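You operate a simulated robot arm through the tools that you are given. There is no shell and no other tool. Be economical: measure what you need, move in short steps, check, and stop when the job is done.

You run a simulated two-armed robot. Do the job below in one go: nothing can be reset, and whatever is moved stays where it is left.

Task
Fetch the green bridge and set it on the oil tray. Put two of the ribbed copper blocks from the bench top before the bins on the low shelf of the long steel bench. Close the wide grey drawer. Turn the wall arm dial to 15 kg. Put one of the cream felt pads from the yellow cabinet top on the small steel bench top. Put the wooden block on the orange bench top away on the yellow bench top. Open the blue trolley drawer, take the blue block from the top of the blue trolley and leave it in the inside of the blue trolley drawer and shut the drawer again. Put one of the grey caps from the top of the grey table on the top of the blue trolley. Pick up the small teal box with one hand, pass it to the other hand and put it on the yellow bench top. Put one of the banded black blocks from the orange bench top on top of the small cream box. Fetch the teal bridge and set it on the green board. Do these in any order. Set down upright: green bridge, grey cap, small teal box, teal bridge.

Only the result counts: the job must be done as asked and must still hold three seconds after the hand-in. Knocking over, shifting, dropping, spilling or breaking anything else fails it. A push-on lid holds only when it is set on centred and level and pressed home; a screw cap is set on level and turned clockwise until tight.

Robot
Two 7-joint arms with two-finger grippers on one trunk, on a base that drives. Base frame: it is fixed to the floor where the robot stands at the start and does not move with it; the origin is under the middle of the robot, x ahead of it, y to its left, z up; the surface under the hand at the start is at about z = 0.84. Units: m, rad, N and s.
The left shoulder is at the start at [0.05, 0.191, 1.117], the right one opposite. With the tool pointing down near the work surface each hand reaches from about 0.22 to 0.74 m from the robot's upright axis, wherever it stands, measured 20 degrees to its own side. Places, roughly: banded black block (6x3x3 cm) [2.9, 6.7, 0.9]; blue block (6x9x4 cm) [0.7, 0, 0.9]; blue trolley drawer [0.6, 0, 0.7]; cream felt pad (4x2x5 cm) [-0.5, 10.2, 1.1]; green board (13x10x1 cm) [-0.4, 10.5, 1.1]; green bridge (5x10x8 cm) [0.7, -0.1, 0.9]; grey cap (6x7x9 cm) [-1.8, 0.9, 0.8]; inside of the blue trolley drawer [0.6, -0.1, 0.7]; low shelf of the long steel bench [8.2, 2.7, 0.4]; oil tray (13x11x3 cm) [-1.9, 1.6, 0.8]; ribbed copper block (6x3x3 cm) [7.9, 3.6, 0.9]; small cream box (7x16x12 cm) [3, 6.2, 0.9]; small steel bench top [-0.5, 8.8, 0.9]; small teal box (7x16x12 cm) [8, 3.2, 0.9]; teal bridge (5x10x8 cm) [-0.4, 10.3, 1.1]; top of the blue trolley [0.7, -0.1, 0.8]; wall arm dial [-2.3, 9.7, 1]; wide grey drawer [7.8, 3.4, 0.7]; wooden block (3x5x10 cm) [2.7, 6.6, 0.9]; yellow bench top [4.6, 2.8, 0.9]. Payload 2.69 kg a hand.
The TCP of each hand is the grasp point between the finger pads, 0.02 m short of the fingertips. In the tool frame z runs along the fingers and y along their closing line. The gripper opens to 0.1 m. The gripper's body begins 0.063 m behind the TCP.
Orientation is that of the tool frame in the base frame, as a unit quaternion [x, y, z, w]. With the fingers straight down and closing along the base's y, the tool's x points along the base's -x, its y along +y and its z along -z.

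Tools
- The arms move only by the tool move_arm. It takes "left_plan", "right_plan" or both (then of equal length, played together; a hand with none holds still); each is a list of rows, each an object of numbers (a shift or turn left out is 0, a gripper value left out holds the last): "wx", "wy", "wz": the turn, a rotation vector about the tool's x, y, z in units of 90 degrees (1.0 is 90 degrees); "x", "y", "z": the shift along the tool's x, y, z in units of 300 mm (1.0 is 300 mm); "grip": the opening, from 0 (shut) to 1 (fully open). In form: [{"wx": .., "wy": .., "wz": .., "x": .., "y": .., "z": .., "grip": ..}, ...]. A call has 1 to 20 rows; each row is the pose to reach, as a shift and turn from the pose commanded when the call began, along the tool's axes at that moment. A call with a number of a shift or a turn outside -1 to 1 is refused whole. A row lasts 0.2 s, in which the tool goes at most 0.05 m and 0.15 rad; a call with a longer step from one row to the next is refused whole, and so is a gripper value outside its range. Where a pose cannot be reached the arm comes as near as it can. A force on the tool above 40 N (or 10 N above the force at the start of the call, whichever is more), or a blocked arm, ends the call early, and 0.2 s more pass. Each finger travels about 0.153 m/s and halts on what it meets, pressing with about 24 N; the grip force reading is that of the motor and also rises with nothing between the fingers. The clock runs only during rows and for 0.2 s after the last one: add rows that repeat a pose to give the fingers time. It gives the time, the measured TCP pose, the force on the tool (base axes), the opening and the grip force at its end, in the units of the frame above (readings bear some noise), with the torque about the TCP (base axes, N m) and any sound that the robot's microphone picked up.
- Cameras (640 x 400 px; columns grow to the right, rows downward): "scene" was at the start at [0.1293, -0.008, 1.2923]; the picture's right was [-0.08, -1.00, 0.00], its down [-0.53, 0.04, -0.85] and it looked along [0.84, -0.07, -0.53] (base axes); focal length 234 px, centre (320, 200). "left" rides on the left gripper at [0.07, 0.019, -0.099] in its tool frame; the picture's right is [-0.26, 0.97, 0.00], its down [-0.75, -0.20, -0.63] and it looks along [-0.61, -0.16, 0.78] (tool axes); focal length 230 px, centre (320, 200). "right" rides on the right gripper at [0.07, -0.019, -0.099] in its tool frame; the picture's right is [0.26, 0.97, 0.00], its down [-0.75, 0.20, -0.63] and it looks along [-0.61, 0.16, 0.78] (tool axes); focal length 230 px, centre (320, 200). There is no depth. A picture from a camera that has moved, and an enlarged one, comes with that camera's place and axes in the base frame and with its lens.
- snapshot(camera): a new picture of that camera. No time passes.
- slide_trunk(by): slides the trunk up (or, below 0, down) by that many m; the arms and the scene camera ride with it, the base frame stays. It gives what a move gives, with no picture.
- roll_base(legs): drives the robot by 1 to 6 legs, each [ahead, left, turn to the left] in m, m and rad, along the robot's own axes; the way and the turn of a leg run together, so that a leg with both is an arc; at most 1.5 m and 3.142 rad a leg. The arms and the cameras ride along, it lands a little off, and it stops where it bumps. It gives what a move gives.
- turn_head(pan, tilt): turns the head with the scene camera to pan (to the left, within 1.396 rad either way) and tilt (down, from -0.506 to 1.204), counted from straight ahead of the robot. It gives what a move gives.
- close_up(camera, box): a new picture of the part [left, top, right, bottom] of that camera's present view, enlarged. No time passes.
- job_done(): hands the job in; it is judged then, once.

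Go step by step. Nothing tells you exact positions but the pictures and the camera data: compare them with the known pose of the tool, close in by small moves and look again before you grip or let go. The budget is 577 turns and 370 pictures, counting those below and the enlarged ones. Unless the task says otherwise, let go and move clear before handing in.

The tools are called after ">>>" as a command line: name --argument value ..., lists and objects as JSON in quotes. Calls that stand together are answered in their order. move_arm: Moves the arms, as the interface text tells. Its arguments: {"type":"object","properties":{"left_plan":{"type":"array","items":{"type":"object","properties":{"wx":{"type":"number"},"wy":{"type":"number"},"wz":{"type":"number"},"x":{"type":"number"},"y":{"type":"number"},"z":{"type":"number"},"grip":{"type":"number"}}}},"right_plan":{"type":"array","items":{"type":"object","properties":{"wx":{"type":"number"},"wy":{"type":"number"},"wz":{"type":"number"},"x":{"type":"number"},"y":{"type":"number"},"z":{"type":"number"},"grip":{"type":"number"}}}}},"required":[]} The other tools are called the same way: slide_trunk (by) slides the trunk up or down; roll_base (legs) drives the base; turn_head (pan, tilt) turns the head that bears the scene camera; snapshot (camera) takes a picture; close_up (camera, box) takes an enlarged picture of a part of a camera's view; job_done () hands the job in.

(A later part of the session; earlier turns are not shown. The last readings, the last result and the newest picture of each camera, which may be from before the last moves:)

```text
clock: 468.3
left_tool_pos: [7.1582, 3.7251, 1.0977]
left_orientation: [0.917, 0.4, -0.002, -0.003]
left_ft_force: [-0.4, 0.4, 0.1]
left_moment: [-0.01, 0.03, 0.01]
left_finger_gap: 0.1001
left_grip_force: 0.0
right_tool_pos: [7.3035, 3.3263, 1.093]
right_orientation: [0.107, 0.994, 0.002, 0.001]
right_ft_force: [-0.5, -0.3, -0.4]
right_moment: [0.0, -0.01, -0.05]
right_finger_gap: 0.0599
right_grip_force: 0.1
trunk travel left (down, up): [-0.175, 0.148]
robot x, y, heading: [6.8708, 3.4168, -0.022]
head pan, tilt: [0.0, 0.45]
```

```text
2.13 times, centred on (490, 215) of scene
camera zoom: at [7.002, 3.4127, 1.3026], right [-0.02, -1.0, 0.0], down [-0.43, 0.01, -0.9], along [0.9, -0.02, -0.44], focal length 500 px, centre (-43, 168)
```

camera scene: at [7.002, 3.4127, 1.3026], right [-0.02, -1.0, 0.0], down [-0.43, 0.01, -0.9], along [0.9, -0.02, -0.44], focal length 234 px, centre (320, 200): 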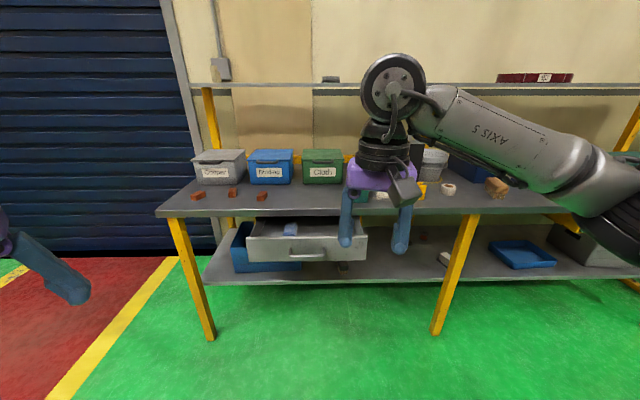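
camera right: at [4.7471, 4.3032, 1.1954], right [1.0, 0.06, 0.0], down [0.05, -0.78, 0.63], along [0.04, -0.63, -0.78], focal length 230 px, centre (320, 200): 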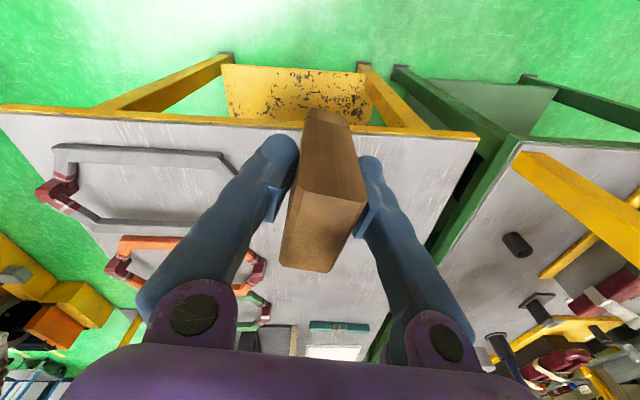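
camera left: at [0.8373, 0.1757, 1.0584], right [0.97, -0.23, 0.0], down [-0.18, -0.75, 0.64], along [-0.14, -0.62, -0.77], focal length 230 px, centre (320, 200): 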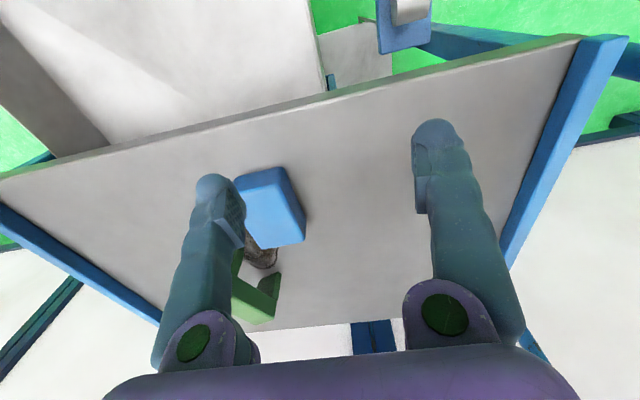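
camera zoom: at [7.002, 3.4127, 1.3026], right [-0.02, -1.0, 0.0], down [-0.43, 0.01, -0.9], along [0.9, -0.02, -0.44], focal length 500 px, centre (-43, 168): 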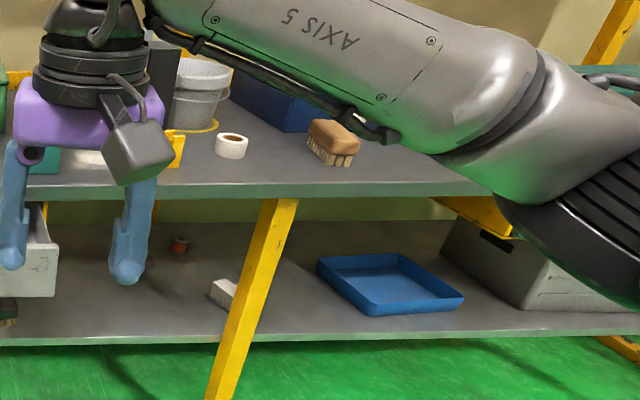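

I see the three ribbed copper blocks before the bins around (7.92, 3.9), (7.95, 3.78), (7.91, 3.64), and the open grey drawer with its handle near (7.66, 3.44, 0.77). I'll shut the drawer first with the right fist.

>>> roll_base --legs '[[0.24, 0.22, 0.022]]'

>>> move_arm --right_plan '[{"wz": -0.07, "x": 0.06, "grip": 0}, {"wz": -0.137, "x": 0.12}, {"wz": -0.137, "x": 0.2, "z": 0.1}, {"wz": -0.137, "x": 0.25, "z": 0.2}, {"wz": -0.137, "x": 0.25, "z": 0.3}]'

>>> snapshot --camera "scene"

>>> snapshot --camera "right"

```text
clock: 470.8
left_tool_pos: [7.3933, 3.949, 1.0982]
left_orientation: [0.913, 0.408, -0.003, -0.003]
left_ft_force: [0.1, 1.5, -0.1]
left_moment: [0.01, 0.0, -0.02]
left_finger_gap: 0.1
left_grip_force: 0.1
right_tool_pos: [7.544, 3.5527, 1.0936]
right_orientation: [0.099, 0.995, 0.001, 0.0]
right_ft_force: [0.9, 0.8, 0.6]
right_moment: [0.0, 0.0, -0.02]
right_finger_gap: 0.0604
right_grip_force: 0.0
trunk travel left (down, up): [-0.175, 0.148]
robot x, y, heading: [7.1083, 3.6374, -0.008]
head pan, tilt: [0.0, 0.45]
```

```text
clock: 472.0
left_tool_pos: [7.3946, 3.9479, 1.0985]
left_orientation: [0.913, 0.408, -0.002, -0.003]
left_ft_force: [0.2, 0.5, -0.1]
left_moment: [-0.01, -0.01, 0.01]
left_finger_gap: 0.1
left_grip_force: 0.0
right_tool_pos: [7.468, 3.5664, 1.0038]
right_orientation: [-0.009, 1.0, 0.003, 0.0]
right_ft_force: [0.0, -0.2, -0.6]
right_moment: [-0.04, 0.01, 0.03]
right_finger_gap: 0.0
right_grip_force: 24.1
trunk travel left (down, up): [-0.175, 0.148]
robot x, y, heading: [7.1101, 3.6364, -0.006]
head pan, tilt: [0.0, 0.45]
```

```text
247 pictures are left
camera scene: at [7.2428, 3.6337, 1.3026], right [0.0, -1.0, 0.0], down [-0.44, 0.0, -0.9], along [0.9, 0.0, -0.44], focal length 234 px, centre (320, 200)
```

scene: 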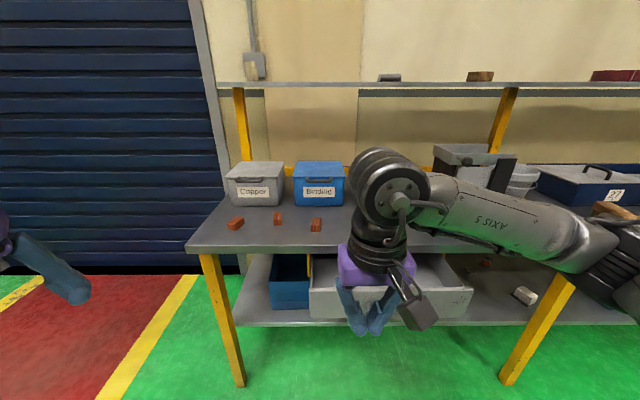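

```text
246 pictures are left
camera right: at [7.4003, 3.5464, 1.1023], right [-0.28, 0.96, 0.0], down [0.75, 0.21, 0.63], along [0.61, 0.18, -0.78], focal length 230 px, centre (320, 200)
```

right: 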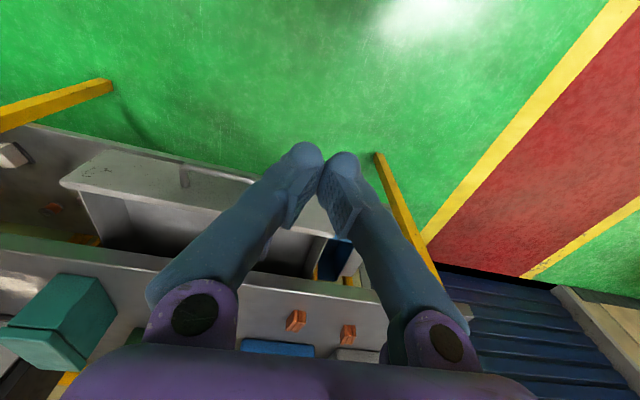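

>>> move_arm --right_plan '[{"x": -0.05, "y": -0.1, "z": 0.1, "grip": 0}, {"x": -0.1, "y": -0.2, "z": 0.2}, {"x": -0.15, "y": -0.3, "z": 0.3}, {"x": -0.2, "y": -0.41, "z": 0.4}, {"x": -0.25, "y": -0.41, "z": 0.52}, {"x": -0.3, "y": -0.41, "z": 0.64}, {"x": -0.34, "y": -0.41, "z": 0.76}]'

>>> snapshot --camera "scene"

>>> snapshot --camera "right"

```text
clock: 473.6
left_tool_pos: [7.394, 3.9475, 1.0983]
left_orientation: [0.913, 0.408, -0.002, -0.003]
left_ft_force: [0.2, -1.1, -0.3]
left_moment: [0.02, -0.01, -0.04]
left_finger_gap: 0.1
left_grip_force: 0.0
right_tool_pos: [7.5739, 3.4483, 0.7746]
right_orientation: [-0.01, 1.0, 0.003, 0.0]
right_ft_force: [-0.5, -1.1, 0.3]
right_moment: [-0.01, -0.01, -0.01]
right_finger_gap: 0.0001
right_grip_force: 24.3
trunk travel left (down, up): [-0.175, 0.148]
robot x, y, heading: [7.1108, 3.6343, -0.008]
head pan, tilt: [0.0, 0.45]
```

```text
245 pictures are left
camera scene: at [7.2429, 3.634, 1.3026], right [0.0, -1.0, 0.0], down [-0.44, 0.0, -0.9], along [0.9, 0.0, -0.44], focal length 234 px, centre (320, 200)
```

scene: 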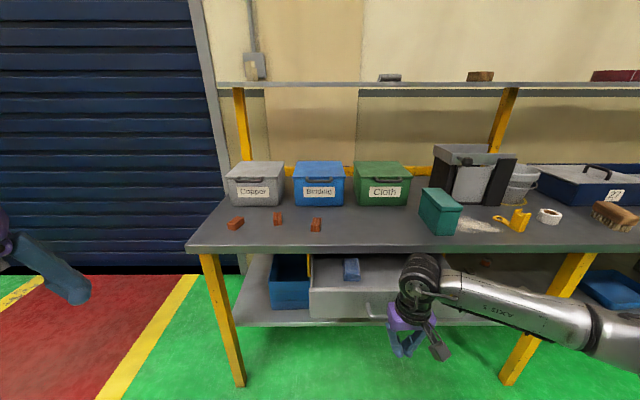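

```text
244 pictures are left
camera right: at [7.505, 3.4257, 0.8728], right [-0.28, 0.96, 0.0], down [0.75, 0.21, 0.63], along [0.61, 0.18, -0.78], focal length 230 px, centre (320, 200)
```

right: 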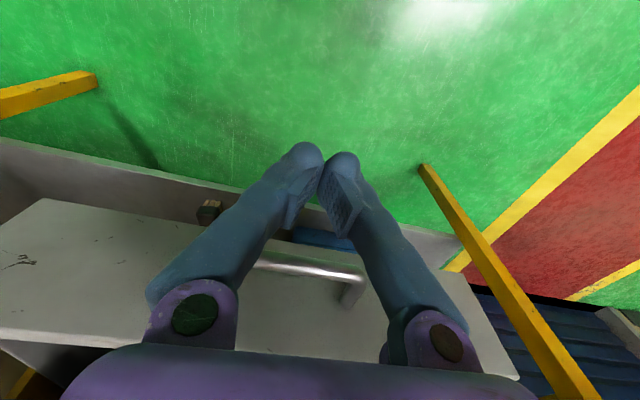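

>>> move_arm --right_plan '[{"z": 0.05, "grip": 0}, {"x": -0.08, "z": 0.05}, {"x": -0.16, "z": 0.05}, {"x": -0.24, "z": 0.05}, {"x": -0.32, "z": 0.05}, {"x": -0.4, "z": 0.05}, {"x": -0.48, "z": 0.05}, {"x": -0.56, "z": 0.05}]'

>>> snapshot --camera "scene"

```text
clock: 475.4
left_tool_pos: [7.3934, 3.949, 1.0966]
left_orientation: [0.913, 0.408, -0.002, -0.002]
left_ft_force: [-0.4, 0.0, -0.1]
left_moment: [-0.02, -0.01, 0.0]
left_finger_gap: 0.0998
left_grip_force: 0.2
right_tool_pos: [7.7446, 3.452, 0.7583]
right_orientation: [-0.009, 1.0, 0.002, 0.0]
right_ft_force: [0.4, 0.2, 0.0]
right_moment: [0.01, 0.01, 0.0]
right_finger_gap: 0.0001
right_grip_force: 23.8
trunk travel left (down, up): [-0.175, 0.148]
robot x, y, heading: [7.1103, 3.6337, -0.008]
head pan, tilt: [0.0, 0.45]
```

```text
243 pictures are left
camera scene: at [7.243, 3.6345, 1.3025], right [0.0, -1.0, 0.0], down [-0.44, 0.0, -0.9], along [0.9, 0.0, -0.44], focal length 234 px, centre (320, 200)
```

scene: 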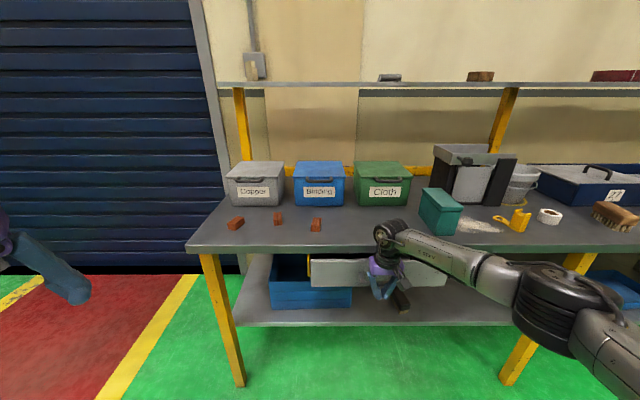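

>>> move_arm --right_plan '[{"x": 0.1, "grip": 0}, {"x": 0.2}, {"x": 0.3}, {"x": 0.4}, {"x": 0.4, "z": 0.1}]'

>>> close_up --camera "scene" --box '[220, 220, 480, 340]'

>>> snapshot --camera "right"

```text
clock: 476.6
left_tool_pos: [7.3935, 3.9487, 1.099]
left_orientation: [0.913, 0.409, -0.002, -0.003]
left_ft_force: [0.2, 0.9, 0.0]
left_moment: [0.01, -0.01, 0.04]
left_finger_gap: 0.1
left_grip_force: 0.1
right_tool_pos: [7.6244, 3.4481, 0.7283]
right_orientation: [-0.009, 1.0, 0.002, 0.0]
right_ft_force: [0.8, 0.3, -0.6]
right_moment: [0.02, 0.01, 0.01]
right_finger_gap: 0.0
right_grip_force: 24.0
trunk travel left (down, up): [-0.175, 0.148]
robot x, y, heading: [7.1137, 3.6351, -0.002]
head pan, tilt: [0.0, 0.45]
```

```text
2.46 times, centred on (350, 280) of scene
camera zoom: at [7.243, 3.634, 1.3025], right [0.0, -1.0, 0.0], down [-0.44, 0.0, -0.9], along [0.9, 0.0, -0.44], focal length 577 px, centre (246, 3)
```

zoom: 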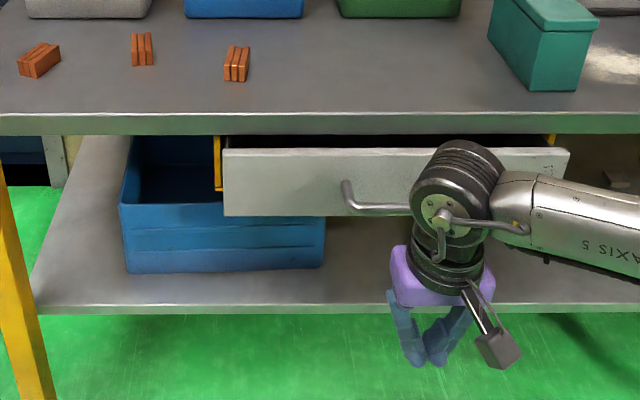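

```text
241 pictures are left
camera right: at [7.5554, 3.4277, 0.8262], right [-0.28, 0.96, 0.0], down [0.75, 0.21, 0.63], along [0.61, 0.18, -0.78], focal length 230 px, centre (320, 200)
```

right: 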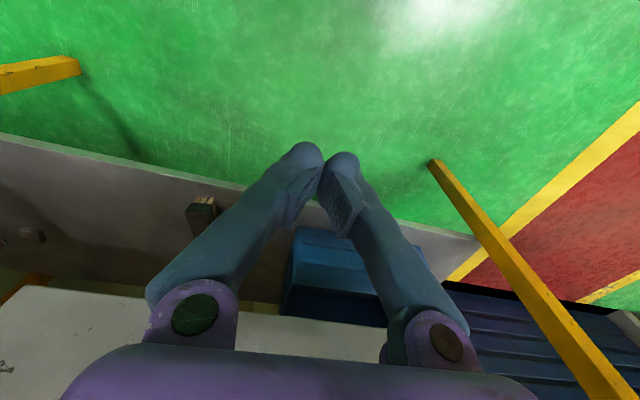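

The drawer moved nearly flush, but the vertical hand can't push further under the bench edge. I pitch the hand 45° forward and push the front directly.

>>> move_arm --right_plan '[{"wy": -0.08, "x": 0.0, "y": 0.06, "z": -0.05, "grip": 0}, {"wy": -0.16, "y": 0.12, "z": -0.1}, {"wy": -0.24, "y": 0.18, "z": -0.15}, {"wy": -0.32, "x": -0.05, "y": 0.24, "z": -0.17}, {"wy": -0.4, "x": -0.1, "y": 0.3, "z": -0.17}, {"wy": -0.48, "x": -0.18, "y": 0.34, "z": -0.17}, {"wy": -0.5, "x": -0.25, "y": 0.34, "z": -0.17}]'

>>> snapshot --camera "scene"

>>> snapshot --camera "right"

```text
clock: 478.2
left_tool_pos: [7.3939, 3.9491, 1.0989]
left_orientation: [0.912, 0.409, -0.003, -0.003]
left_ft_force: [-0.1, 0.8, 0.2]
left_moment: [-0.03, -0.04, -0.01]
left_finger_gap: 0.0999
left_grip_force: 0.0
right_tool_pos: [7.6967, 3.5511, 0.7818]
right_orientation: [-0.008, 0.924, 0.006, 0.383]
right_ft_force: [0.5, -0.2, 0.0]
right_moment: [-0.01, -0.02, -0.01]
right_finger_gap: 0.0
right_grip_force: 24.0
trunk travel left (down, up): [-0.175, 0.148]
robot x, y, heading: [7.1091, 3.6358, -0.005]
head pan, tilt: [0.0, 0.45]
```

```text
240 pictures are left
camera scene: at [7.2427, 3.634, 1.3026], right [0.0, -1.0, 0.0], down [-0.44, 0.0, -0.9], along [0.9, 0.0, -0.44], focal length 234 px, centre (320, 200)
```

scene: 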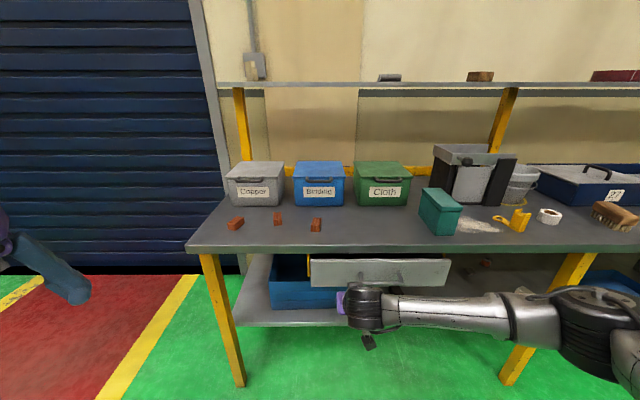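

```text
239 pictures are left
camera right: at [7.5789, 3.5303, 0.8011], right [-0.2, 0.96, -0.18], down [0.08, 0.2, 0.98], along [0.98, 0.18, -0.12], focal length 230 px, centre (320, 200)
```

right: 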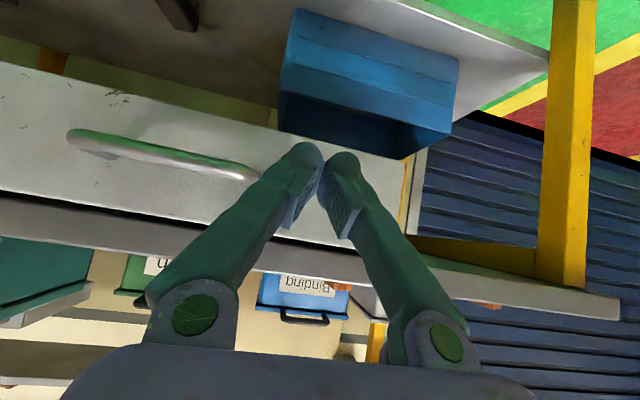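

>>> move_arm --right_plan '[{"x": -0.05, "z": 0.05, "grip": 0}, {"x": -0.1, "z": 0.1}, {"x": -0.15, "z": 0.15}, {"x": -0.2, "z": 0.2}, {"x": -0.25, "z": 0.25}, {"x": -0.3, "z": 0.3}, {"x": -0.34, "z": 0.34}]'

>>> close_up --camera "scene" --box '[220, 220, 480, 340]'

```text
clock: 479.8
left_tool_pos: [7.3937, 3.9471, 1.0977]
left_orientation: [0.912, 0.409, -0.002, -0.004]
left_ft_force: [0.3, 0.1, 0.5]
left_moment: [0.01, 0.04, 0.03]
left_finger_gap: 0.0998
left_grip_force: 0.0
right_tool_pos: [7.8313, 3.5547, 0.7804]
right_orientation: [-0.006, 0.926, 0.006, 0.379]
right_ft_force: [-14.3, -0.8, 6.3]
right_moment: [-0.03, -0.11, -0.11]
right_finger_gap: 0.0
right_grip_force: 29.5
trunk travel left (down, up): [-0.175, 0.148]
robot x, y, heading: [7.1124, 3.637, -0.003]
head pan, tilt: [0.0, 0.45]
stopped in row 7 (right hand): the force on the tool passed its limit at 52 N (the readings are from after the stop); the commanded pose is now the measured one
```

```text
2.46 times, centred on (350, 280) of scene
camera zoom: at [7.2419, 3.6338, 1.3027], right [-0.01, -1.0, 0.0], down [-0.43, 0.0, -0.9], along [0.9, -0.01, -0.43], focal length 577 px, centre (246, 3)
```

zoom: 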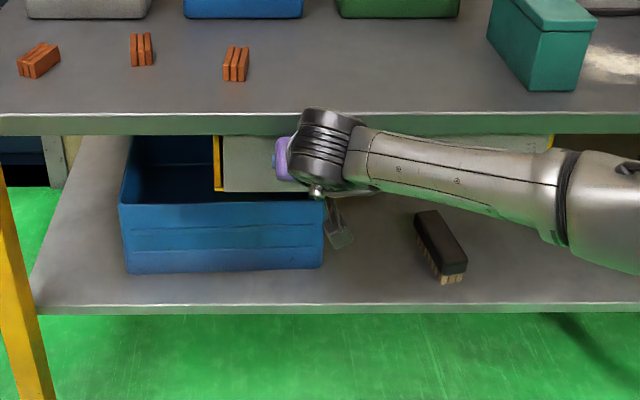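

>>> move_arm --right_plan '[{"x": 0.1, "z": -0.1, "grip": 0}, {"x": 0.2, "z": -0.2}, {"x": 0.3, "z": -0.3}, {"x": 0.4, "z": -0.4}, {"x": 0.5, "z": -0.5}]'

>>> close_up --camera "scene" --box '[220, 220, 480, 340]'

>>> snapshot --camera "right"

```text
clock: 481.0
left_tool_pos: [7.3933, 3.9487, 1.0997]
left_orientation: [0.913, 0.408, -0.002, -0.002]
left_ft_force: [-0.6, 0.3, 0.1]
left_moment: [0.01, -0.01, 0.02]
left_finger_gap: 0.1001
left_grip_force: 0.1
right_tool_pos: [7.6186, 3.5503, 0.7825]
right_orientation: [-0.007, 0.925, 0.006, 0.38]
right_ft_force: [-0.7, 0.1, 0.1]
right_moment: [0.04, -0.01, 0.02]
right_finger_gap: 0.0
right_grip_force: 29.7
trunk travel left (down, up): [-0.175, 0.148]
robot x, y, heading: [7.1093, 3.6385, -0.004]
head pan, tilt: [0.0, 0.45]
```

```text
2.46 times, centred on (350, 280) of scene
camera zoom: at [7.2422, 3.6338, 1.3027], right [-0.01, -1.0, 0.0], down [-0.43, 0.0, -0.9], along [0.9, 0.0, -0.43], focal length 577 px, centre (246, 3)
```

zoom: 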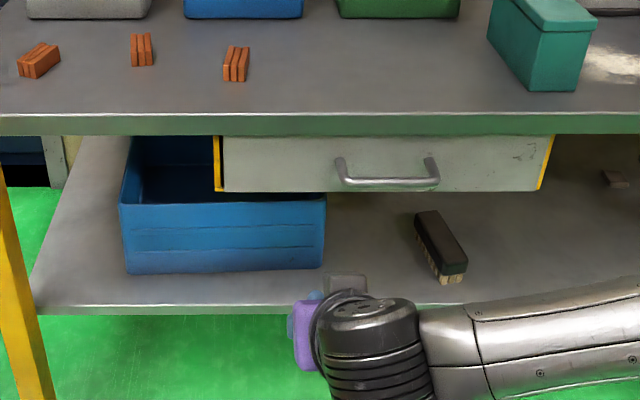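

```text
236 pictures are left
camera right: at [7.5009, 3.5305, 0.8022], right [-0.2, 0.96, -0.18], down [0.09, 0.2, 0.98], along [0.98, 0.18, -0.12], focal length 230 px, centre (320, 200)
```

right: 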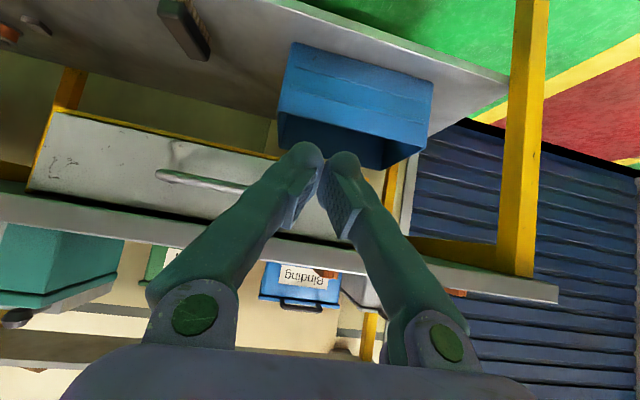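

>>> move_arm --right_plan '[{"x": 0.08, "z": 0.08, "grip": 0}, {"x": 0.0, "z": 0.16}, {"x": -0.1, "z": 0.26}, {"x": -0.2, "z": 0.36}, {"x": -0.3, "z": 0.46}, {"x": -0.37, "z": 0.53}, {"x": -0.42, "z": 0.58}, {"x": -0.47, "z": 0.63}, {"x": -0.5, "z": 0.66}, {"x": -0.53, "z": 0.69}]'

>>> close_up --camera "scene" --box '[220, 220, 480, 340]'

```text
clock: 482.7
left_tool_pos: [7.3941, 3.9482, 1.0977]
left_orientation: [0.913, 0.408, -0.002, -0.004]
left_ft_force: [0.4, -0.6, -0.6]
left_moment: [-0.05, 0.05, -0.03]
left_finger_gap: 0.0998
left_grip_force: 0.1
right_tool_pos: [7.8304, 3.5536, 0.7446]
right_orientation: [-0.005, 0.927, 0.006, 0.376]
right_ft_force: [-18.7, -3.3, 13.7]
right_moment: [-0.1, -0.47, -0.24]
right_finger_gap: 0.0001
right_grip_force: 29.3
trunk travel left (down, up): [-0.175, 0.148]
robot x, y, heading: [7.1092, 3.6343, -0.01]
head pan, tilt: [0.0, 0.45]
stopped in row 8 (right hand): the force on the tool passed its limit at 95 N (the readings are from after the stop); the commanded pose is now the measured one
```

```text
2.46 times, centred on (350, 280) of scene
camera zoom: at [7.242, 3.6337, 1.3027], right [-0.01, -1.0, 0.0], down [-0.44, 0.0, -0.9], along [0.9, -0.01, -0.44], focal length 577 px, centre (246, 3)
```

zoom: 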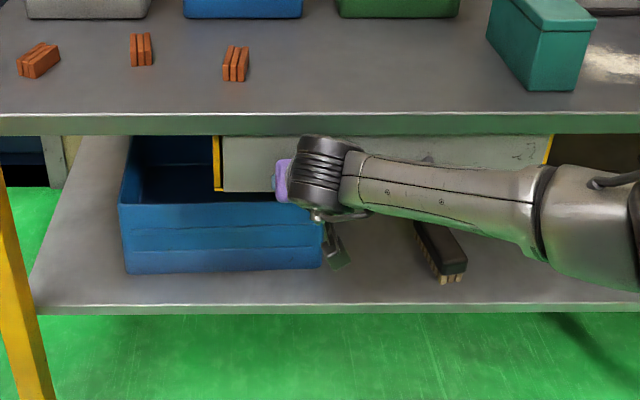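

The drawer is hard shut. I back off and zoom on the copper blocks to plan their grasp with the same 45° pitch.

>>> move_arm --right_plan '[{"x": 0.1, "z": -0.1, "grip": 0}, {"x": 0.2, "z": -0.2}, {"x": 0.3, "z": -0.3}, {"x": 0.4, "z": -0.4}, {"x": 0.5, "z": -0.5}, {"x": 0.5, "z": -0.64}, {"x": 0.5, "z": -0.78}, {"x": 0.45, "z": -0.92}]'

>>> close_up --camera "scene" --box '[210, 190, 350, 260]'

```text
clock: 484.5
left_tool_pos: [7.3918, 3.9484, 1.0986]
left_orientation: [0.913, 0.409, -0.002, -0.003]
left_ft_force: [-1.1, 0.6, -0.6]
left_moment: [0.03, 0.01, 0.01]
left_finger_gap: 0.0999
left_grip_force: 0.0
right_tool_pos: [7.5419, 3.5497, 0.8512]
right_orientation: [-0.005, 0.926, 0.005, 0.376]
right_ft_force: [0.0, -0.1, 0.5]
right_moment: [-0.02, 0.01, 0.0]
right_finger_gap: 0.0003
right_grip_force: 29.3
trunk travel left (down, up): [-0.175, 0.148]
robot x, y, heading: [7.11, 3.6353, -0.004]
head pan, tilt: [0.0, 0.45]
```

```text
4.57 times, centred on (280, 225) of scene
camera zoom: at [7.2421, 3.6339, 1.3026], right [-0.01, -1.0, 0.0], down [-0.43, 0.0, -0.9], along [0.9, -0.01, -0.43], focal length 1071 px, centre (503, 86)
```

zoom: 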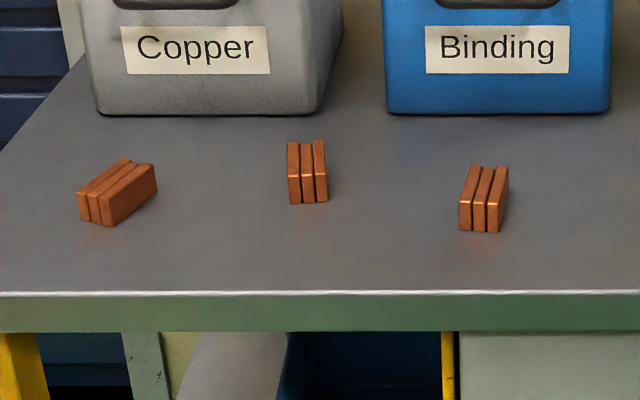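

>>> move_arm --right_plan '[{"x": -0.1, "z": -0.1, "grip": 0.3}, {"x": -0.2, "z": -0.2, "grip": 0.6}, {"x": -0.3, "z": -0.3}, {"x": -0.4, "z": -0.4}]'

>>> roll_base --legs '[[0.22, 0.19, 0.004]]'

>>> snapshot --camera "right"

>>> snapshot --camera "scene"

```text
clock: 485.5
left_tool_pos: [7.394, 3.9492, 1.0973]
left_orientation: [0.913, 0.409, -0.003, -0.003]
left_ft_force: [-0.2, 0.1, -0.3]
left_moment: [-0.01, 0.01, 0.02]
left_finger_gap: 0.1004
left_grip_force: 0.1
right_tool_pos: [7.5467, 3.5495, 1.0193]
right_orientation: [-0.005, 0.927, 0.005, 0.375]
right_ft_force: [-0.5, 0.1, -0.6]
right_moment: [0.01, 0.0, 0.0]
right_finger_gap: 0.0599
right_grip_force: 0.1
trunk travel left (down, up): [-0.175, 0.148]
robot x, y, heading: [7.1118, 3.6398, -0.011]
head pan, tilt: [0.0, 0.45]
```

```text
clock: 487.8
left_tool_pos: [7.6084, 4.1395, 1.0982]
left_orientation: [0.912, 0.41, -0.002, -0.004]
left_ft_force: [0.0, -0.4, -0.7]
left_moment: [-0.04, -0.01, -0.04]
left_finger_gap: 0.1001
left_grip_force: 0.1
right_tool_pos: [7.763, 3.7383, 1.0194]
right_orientation: [-0.006, 0.927, 0.005, 0.376]
right_ft_force: [-0.3, -0.9, -0.1]
right_moment: [0.02, -0.02, 0.0]
right_finger_gap: 0.0601
right_grip_force: 0.1
trunk travel left (down, up): [-0.175, 0.148]
robot x, y, heading: [7.3258, 3.8245, -0.005]
head pan, tilt: [0.0, 0.45]
```

```text
233 pictures are left
camera right: at [7.6442, 3.7181, 1.0402], right [-0.2, 0.96, -0.17], down [0.1, 0.2, 0.98], along [0.97, 0.18, -0.13], focal length 230 px, centre (320, 200)
```

right: 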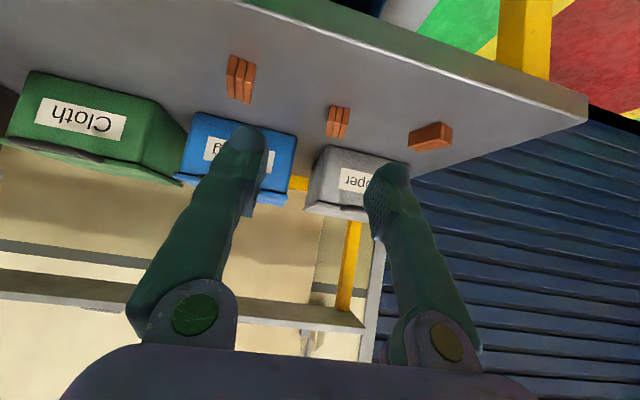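

```text
232 pictures are left
camera scene: at [7.458, 3.823, 1.3025], right [0.0, -1.0, 0.0], down [-0.44, 0.0, -0.9], along [0.9, 0.0, -0.44], focal length 234 px, centre (320, 200)
```

scene: 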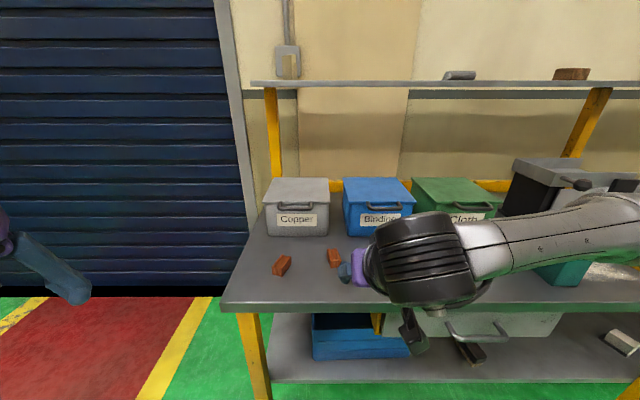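

>>> move_arm --right_plan '[{"wx": 0.02, "wz": 0.02, "x": -0.02, "y": -0.1, "z": 0.1}, {"wx": 0.04, "wz": 0.04, "x": -0.04, "y": -0.2, "z": 0.2}, {"wx": 0.0676, "wz": 0.0676, "x": -0.064, "y": -0.317, "z": 0.3}, {"wx": 0.0676, "wz": 0.0676, "x": -0.064, "y": -0.317, "z": 0.4}]'

>>> snapshot --camera "right"

```text
clock: 488.8
left_tool_pos: [7.6084, 4.1382, 1.0969]
left_orientation: [0.912, 0.411, -0.003, -0.004]
left_ft_force: [0.0, -0.8, -0.4]
left_moment: [0.0, 0.02, -0.01]
left_finger_gap: 0.1003
left_grip_force: 0.0
right_tool_pos: [7.86, 3.6435, 0.9426]
right_orientation: [0.061, 0.925, -0.022, 0.374]
right_ft_force: [-0.1, -0.4, -0.1]
right_moment: [0.0, 0.02, 0.02]
right_finger_gap: 0.06
right_grip_force: 0.1
trunk travel left (down, up): [-0.175, 0.148]
robot x, y, heading: [7.3276, 3.8238, -0.0]
head pan, tilt: [0.0, 0.45]
```

```text
231 pictures are left
camera right: at [7.7401, 3.6413, 0.9654], right [-0.05, 0.98, -0.18], down [0.13, 0.18, 0.97], along [0.99, 0.03, -0.14], focal length 230 px, centre (320, 200)
```

right: 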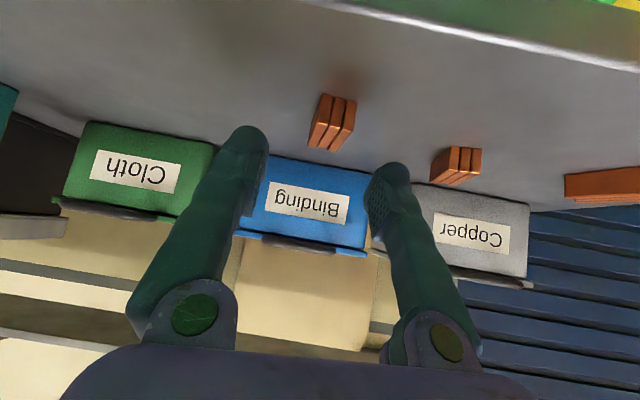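

>>> move_arm --right_plan '[{"x": -0.003, "y": 0.015, "z": 0.1}, {"x": -0.006, "y": 0.029, "z": 0.17}, {"x": -0.006, "y": 0.029, "z": 0.2}, {"x": -0.006, "y": 0.029, "z": 0.215}]'

>>> snapshot --camera "right"

```text
clock: 489.8
left_tool_pos: [7.608, 4.1386, 1.0985]
left_orientation: [0.912, 0.41, -0.003, -0.003]
left_ft_force: [0.1, 0.3, 0.0]
left_moment: [0.02, -0.01, 0.01]
left_finger_gap: 0.1001
left_grip_force: 0.0
right_tool_pos: [7.9087, 3.648, 0.8996]
right_orientation: [0.062, 0.925, -0.024, 0.375]
right_ft_force: [-0.1, -0.1, -0.6]
right_moment: [0.0, 0.0, 0.03]
right_finger_gap: 0.06
right_grip_force: 0.1
trunk travel left (down, up): [-0.175, 0.148]
robot x, y, heading: [7.3251, 3.8267, -0.005]
head pan, tilt: [0.0, 0.45]
```

```text
230 pictures are left
camera right: at [7.7882, 3.6454, 0.9214], right [-0.05, 0.98, -0.18], down [0.13, 0.18, 0.98], along [0.99, 0.03, -0.13], focal length 230 px, centre (320, 200)
```

right: 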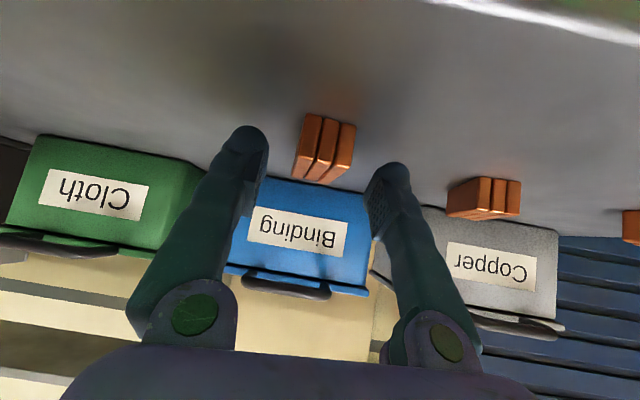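

>>> move_arm --right_plan '[{"x": 0.01, "z": 0.01}, {"x": 0.019, "z": 0.019}, {"x": 0.019, "z": 0.019, "grip": 0}, {"x": 0.019, "z": 0.019}, {"x": 0.019, "z": 0.019}, {"x": 0.019, "z": 0.019}]'

>>> snapshot --camera "right"

```text
clock: 491.2
left_tool_pos: [7.608, 4.138, 1.0977]
left_orientation: [0.912, 0.41, -0.003, -0.004]
left_ft_force: [-0.2, 0.0, 0.1]
left_moment: [0.01, -0.01, 0.01]
left_finger_gap: 0.0999
left_grip_force: 0.0
right_tool_pos: [7.9088, 3.6492, 0.891]
right_orientation: [0.063, 0.924, -0.024, 0.375]
right_ft_force: [1.2, -0.4, -0.3]
right_moment: [0.03, -0.04, 0.0]
right_finger_gap: 0.0292
right_grip_force: 23.8
trunk travel left (down, up): [-0.175, 0.148]
robot x, y, heading: [7.3241, 3.8239, 0.005]
head pan, tilt: [0.0, 0.45]
```

```text
229 pictures are left
camera right: at [7.7881, 3.6452, 0.9133], right [-0.05, 0.98, -0.18], down [0.13, 0.18, 0.98], along [0.99, 0.03, -0.13], focal length 230 px, centre (320, 200)
```

right: 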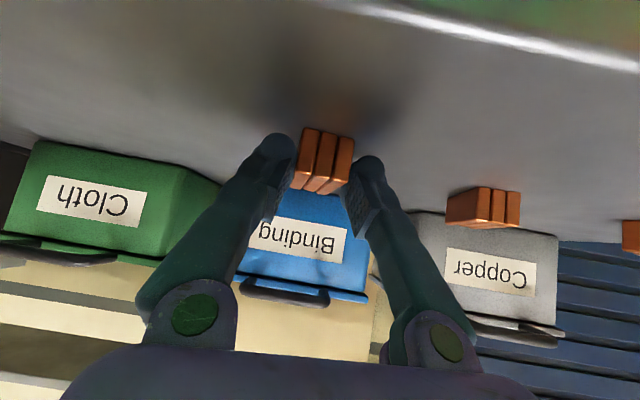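

Gripped. I lift and pull back, then shift south and lower the trunk for the low shelf.

>>> move_arm --right_plan '[{"x": -0.07, "z": -0.07, "grip": 0}, {"x": -0.14, "z": -0.14}, {"x": -0.21, "z": -0.21}, {"x": -0.2, "z": -0.32}, {"x": -0.16, "z": -0.42}, {"x": -0.1, "z": -0.52}]'

>>> roll_base --legs '[[-0.2, 0, 0], [0, -0.52, 0]]'

>>> slide_trunk --by -0.17

>>> snapshot --camera "scene"

```text
clock: 492.6
left_tool_pos: [7.6074, 4.137, 1.0983]
left_orientation: [0.912, 0.41, -0.003, -0.003]
left_ft_force: [-0.3, 0.0, -0.4]
left_moment: [-0.03, 0.0, -0.01]
left_finger_gap: 0.0998
left_grip_force: 0.0
right_tool_pos: [7.8212, 3.6582, 1.0258]
right_orientation: [0.062, 0.925, -0.022, 0.374]
right_ft_force: [0.0, 0.2, -2.7]
right_moment: [0.01, 0.06, 0.01]
right_finger_gap: 0.0292
right_grip_force: 23.8
trunk travel left (down, up): [-0.175, 0.148]
robot x, y, heading: [7.3239, 3.8263, -0.004]
head pan, tilt: [0.0, 0.45]
```

```text
clock: 498.9
left_tool_pos: [7.4066, 3.6192, 1.0985]
left_orientation: [0.912, 0.411, -0.003, -0.004]
left_ft_force: [-0.1, 0.3, -0.2]
left_moment: [0.0, 0.0, 0.04]
left_finger_gap: 0.1
left_grip_force: 0.0
right_tool_pos: [7.6216, 3.1412, 1.0246]
right_orientation: [0.061, 0.925, -0.023, 0.375]
right_ft_force: [-0.2, -0.4, -3.4]
right_moment: [0.0, 0.08, -0.02]
right_finger_gap: 0.0293
right_grip_force: 23.4
trunk travel left (down, up): [-0.175, 0.148]
robot x, y, heading: [7.1239, 3.3051, -0.003]
head pan, tilt: [0.0, 0.45]
```

```text
clock: 500.8
left_tool_pos: [7.4059, 3.6193, 0.928]
left_orientation: [0.912, 0.411, -0.002, -0.004]
left_ft_force: [0.1, -0.5, -0.3]
left_moment: [-0.01, 0.03, 0.02]
left_finger_gap: 0.0999
left_grip_force: 0.0
right_tool_pos: [7.6213, 3.1398, 0.8551]
right_orientation: [0.061, 0.925, -0.022, 0.375]
right_ft_force: [0.4, 0.5, -3.2]
right_moment: [0.03, 0.09, 0.0]
right_finger_gap: 0.0291
right_grip_force: 23.8
trunk travel left (down, up): [-0.005, 0.318]
robot x, y, heading: [7.1253, 3.3028, 0.0]
head pan, tilt: [0.0, 0.45]
```

```text
228 pictures are left
camera scene: at [7.2563, 3.3031, 1.1326], right [0.0, -1.0, 0.0], down [-0.44, 0.0, -0.9], along [0.9, 0.0, -0.44], focal length 234 px, centre (320, 200)
```

scene: 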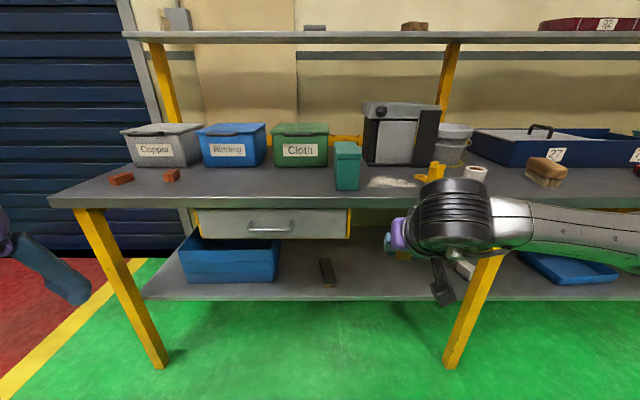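

>>> move_arm --right_plan '[{"x": 0.105, "z": 0.105, "grip": 0}, {"x": 0.21, "z": 0.21}, {"x": 0.315, "z": 0.315}, {"x": 0.42, "z": 0.42}, {"x": 0.525, "z": 0.525}, {"x": 0.63, "z": 0.63}, {"x": 0.735, "z": 0.735}, {"x": 0.82, "z": 0.82}]'

>>> snapshot --camera "scene"

>>> snapshot --camera "right"

```text
clock: 502.6
left_tool_pos: [7.4055, 3.6188, 0.9277]
left_orientation: [0.912, 0.411, -0.002, -0.003]
left_ft_force: [-0.4, -0.3, 0.5]
left_moment: [0.01, 0.0, -0.01]
left_finger_gap: 0.0999
left_grip_force: 0.1
right_tool_pos: [7.6162, 3.1436, 0.5061]
right_orientation: [0.061, 0.925, -0.022, 0.375]
right_ft_force: [-0.1, -1.4, -3.2]
right_moment: [0.03, 0.09, -0.03]
right_finger_gap: 0.0291
right_grip_force: 23.6
trunk travel left (down, up): [-0.005, 0.318]
robot x, y, heading: [7.124, 3.3029, 0.002]
head pan, tilt: [0.0, 0.45]
```

```text
227 pictures are left
camera scene: at [7.2565, 3.3032, 1.1325], right [0.0, -1.0, 0.0], down [-0.44, 0.0, -0.9], along [0.9, 0.0, -0.44], focal length 234 px, centre (320, 200)
```

scene: 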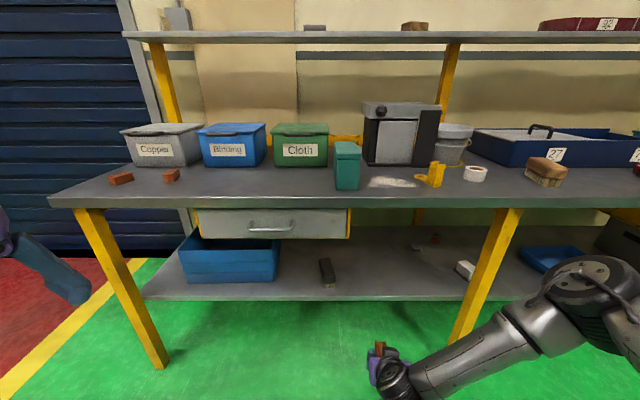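

```text
226 pictures are left
camera right: at [7.4962, 3.1408, 0.5286], right [-0.06, 0.98, -0.18], down [0.13, 0.18, 0.98], along [0.99, 0.03, -0.13], focal length 230 px, centre (320, 200)
```

right: 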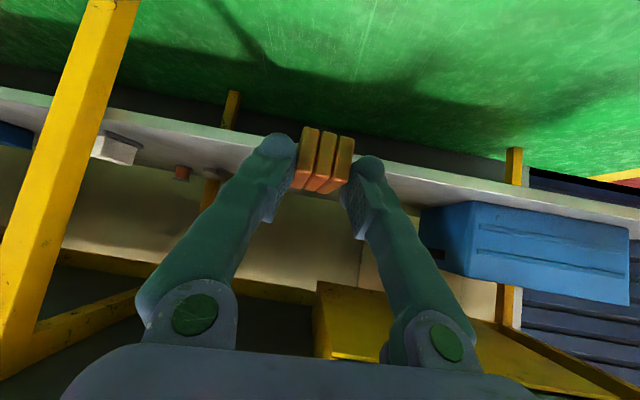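

>>> roll_base --legs '[[0, 0.12, 0]]'

>>> move_arm --right_plan '[{"x": -0.08, "y": -0.08, "z": 0.08, "grip": 0}, {"x": -0.16, "y": -0.16, "z": 0.16}, {"x": -0.24, "y": -0.24, "z": 0.24}, {"x": -0.32, "y": -0.32, "z": 0.32}, {"x": -0.4, "y": -0.36, "z": 0.4}, {"x": -0.48, "y": -0.36, "z": 0.48}]'

>>> snapshot --camera "scene"

```text
clock: 504.3
left_tool_pos: [7.4068, 3.7385, 0.9283]
left_orientation: [0.912, 0.411, -0.003, -0.003]
left_ft_force: [0.2, -0.1, 0.3]
left_moment: [0.02, 0.04, -0.02]
left_finger_gap: 0.1001
left_grip_force: 0.0
right_tool_pos: [7.6141, 3.2633, 0.5069]
right_orientation: [0.062, 0.925, -0.024, 0.374]
right_ft_force: [0.2, 0.3, -3.2]
right_moment: [0.02, 0.12, -0.02]
right_finger_gap: 0.0293
right_grip_force: 24.1
trunk travel left (down, up): [-0.005, 0.318]
robot x, y, heading: [7.1246, 3.4209, -0.003]
head pan, tilt: [0.0, 0.45]
```

```text
clock: 505.7
left_tool_pos: [7.4057, 3.739, 0.9279]
left_orientation: [0.912, 0.41, -0.003, -0.003]
left_ft_force: [0.3, -0.9, -0.2]
left_moment: [0.01, -0.06, 0.02]
left_finger_gap: 0.0999
left_grip_force: 0.1
right_tool_pos: [7.8032, 3.1316, 0.5027]
right_orientation: [0.062, 0.925, -0.023, 0.373]
right_ft_force: [0.0, -0.3, -3.4]
right_moment: [-0.02, 0.07, 0.0]
right_finger_gap: 0.0292
right_grip_force: 23.7
trunk travel left (down, up): [-0.005, 0.318]
robot x, y, heading: [7.1226, 3.4229, 0.0]
head pan, tilt: [0.0, 0.45]
```

```text
225 pictures are left
camera scene: at [7.2566, 3.4227, 1.1325], right [0.0, -1.0, 0.0], down [-0.44, 0.0, -0.9], along [0.9, 0.0, -0.44], focal length 234 px, centre (320, 200)
```

scene: 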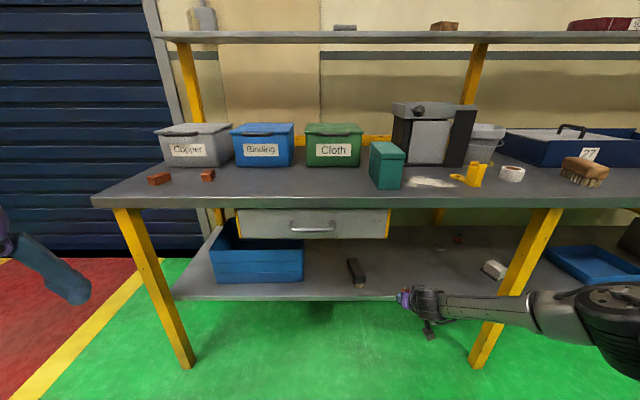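

>>> roll_base --legs '[[0.17, 0, 0]]'

>>> snapshot --camera "right"

>>> snapshot --camera "scene"

```text
clock: 507.1
left_tool_pos: [7.5742, 3.7384, 0.9283]
left_orientation: [0.912, 0.409, -0.002, -0.004]
left_ft_force: [-0.8, 0.6, 1.0]
left_moment: [0.01, 0.01, -0.02]
left_finger_gap: 0.1
left_grip_force: 0.0
right_tool_pos: [7.9719, 3.1302, 0.503]
right_orientation: [0.061, 0.925, -0.022, 0.374]
right_ft_force: [0.0, -0.4, -3.6]
right_moment: [-0.02, 0.07, -0.02]
right_finger_gap: 0.0291
right_grip_force: 24.2
trunk travel left (down, up): [-0.005, 0.318]
robot x, y, heading: [7.2919, 3.4255, -0.005]
head pan, tilt: [0.0, 0.45]
```

```text
224 pictures are left
camera right: at [7.8511, 3.1275, 0.5249], right [-0.06, 0.98, -0.18], down [0.13, 0.18, 0.97], along [0.99, 0.03, -0.14], focal length 230 px, centre (320, 200)
```

right: 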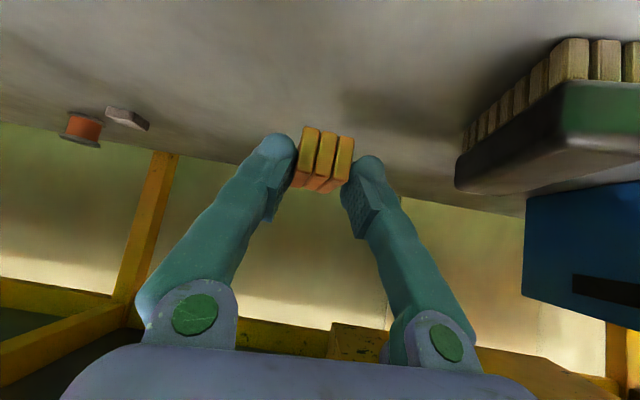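

```text
223 pictures are left
camera scene: at [7.4234, 3.4223, 1.1325], right [0.0, -1.0, 0.0], down [-0.44, 0.0, -0.9], along [0.9, 0.0, -0.44], focal length 234 px, centre (320, 200)
```

scene: 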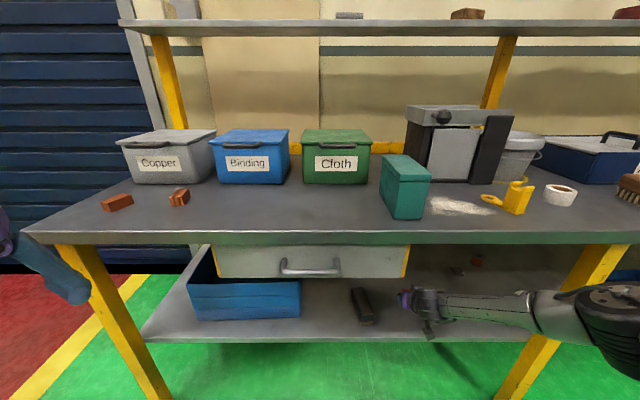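

>>> move_arm --right_plan '[{"x": 0.04, "z": 0.04, "grip": 0}, {"x": 0.08, "z": 0.08}, {"x": 0.11, "z": 0.11}, {"x": 0.13, "z": 0.13}, {"x": 0.14, "z": 0.14}, {"x": 0.15, "z": 0.15}, {"x": 0.16, "z": 0.16}, {"x": 0.17, "z": 0.17}, {"x": 0.18, "z": 0.18}, {"x": 0.19, "z": 0.19}, {"x": 0.2, "z": 0.2}]'

>>> snapshot --camera "right"

```text
clock: 509.6
left_tool_pos: [7.5715, 3.7383, 0.9282]
left_orientation: [0.912, 0.41, -0.002, -0.002]
left_ft_force: [-0.2, -0.6, -1.0]
left_moment: [-0.01, -0.02, 0.02]
left_finger_gap: 0.1002
left_grip_force: 0.0
right_tool_pos: [7.9717, 3.1307, 0.4228]
right_orientation: [0.063, 0.924, -0.024, 0.377]
right_ft_force: [3.7, -1.0, 20.8]
right_moment: [-0.04, -0.24, 0.06]
right_finger_gap: 0.0296
right_grip_force: 24.0
trunk travel left (down, up): [-0.005, 0.318]
robot x, y, heading: [7.2949, 3.4221, -0.004]
head pan, tilt: [0.0, 0.45]
```

```text
222 pictures are left
camera right: at [7.8514, 3.1277, 0.4443], right [-0.05, 0.98, -0.18], down [0.12, 0.18, 0.98], along [0.99, 0.03, -0.13], focal length 230 px, centre (320, 200)
```

right: 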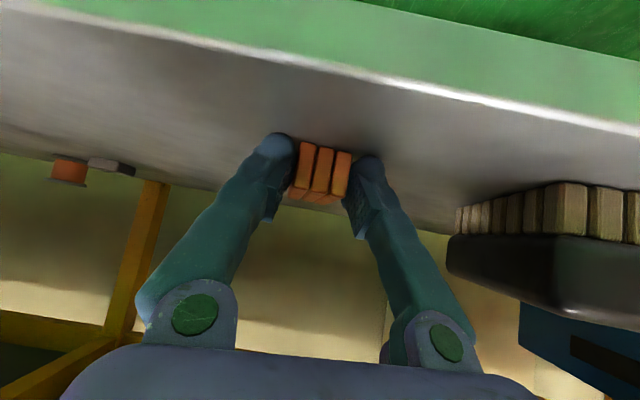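

Contact with the shelf. I release gently, back up and out.

>>> move_arm --right_plan '[{"grip": 0.36}, {"grip": 0.45}, {"grip": 0.5}, {"x": -0.02, "z": -0.06}, {"x": -0.03, "z": -0.14}, {"x": -0.05, "z": -0.24}, {"x": -0.05, "z": -0.34}]'

>>> snapshot --camera "right"

```text
clock: 511.1
left_tool_pos: [7.5728, 3.738, 0.9281]
left_orientation: [0.912, 0.411, -0.002, -0.002]
left_ft_force: [0.3, 0.5, 0.0]
left_moment: [0.01, -0.02, 0.0]
left_finger_gap: 0.1
left_grip_force: 0.1
right_tool_pos: [7.9085, 3.1375, 0.5028]
right_orientation: [0.062, 0.925, -0.025, 0.375]
right_ft_force: [-0.5, 0.6, -0.6]
right_moment: [-0.03, -0.01, -0.01]
right_finger_gap: 0.05
right_grip_force: 0.0
trunk travel left (down, up): [-0.005, 0.318]
robot x, y, heading: [7.2924, 3.4212, 0.002]
head pan, tilt: [0.0, 0.45]
```

```text
221 pictures are left
camera right: at [7.7886, 3.1352, 0.5254], right [-0.05, 0.98, -0.18], down [0.13, 0.18, 0.97], along [0.99, 0.03, -0.14], focal length 230 px, centre (320, 200)
```

right: 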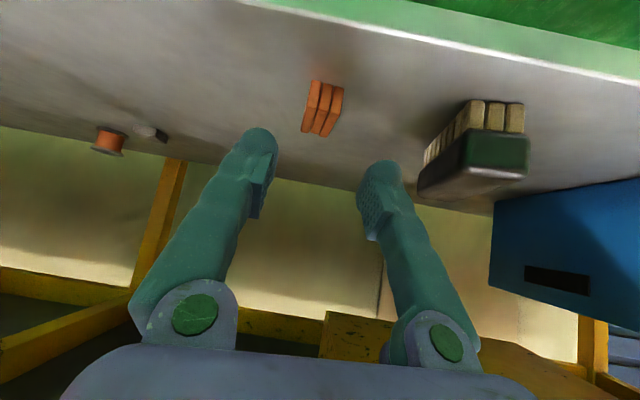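

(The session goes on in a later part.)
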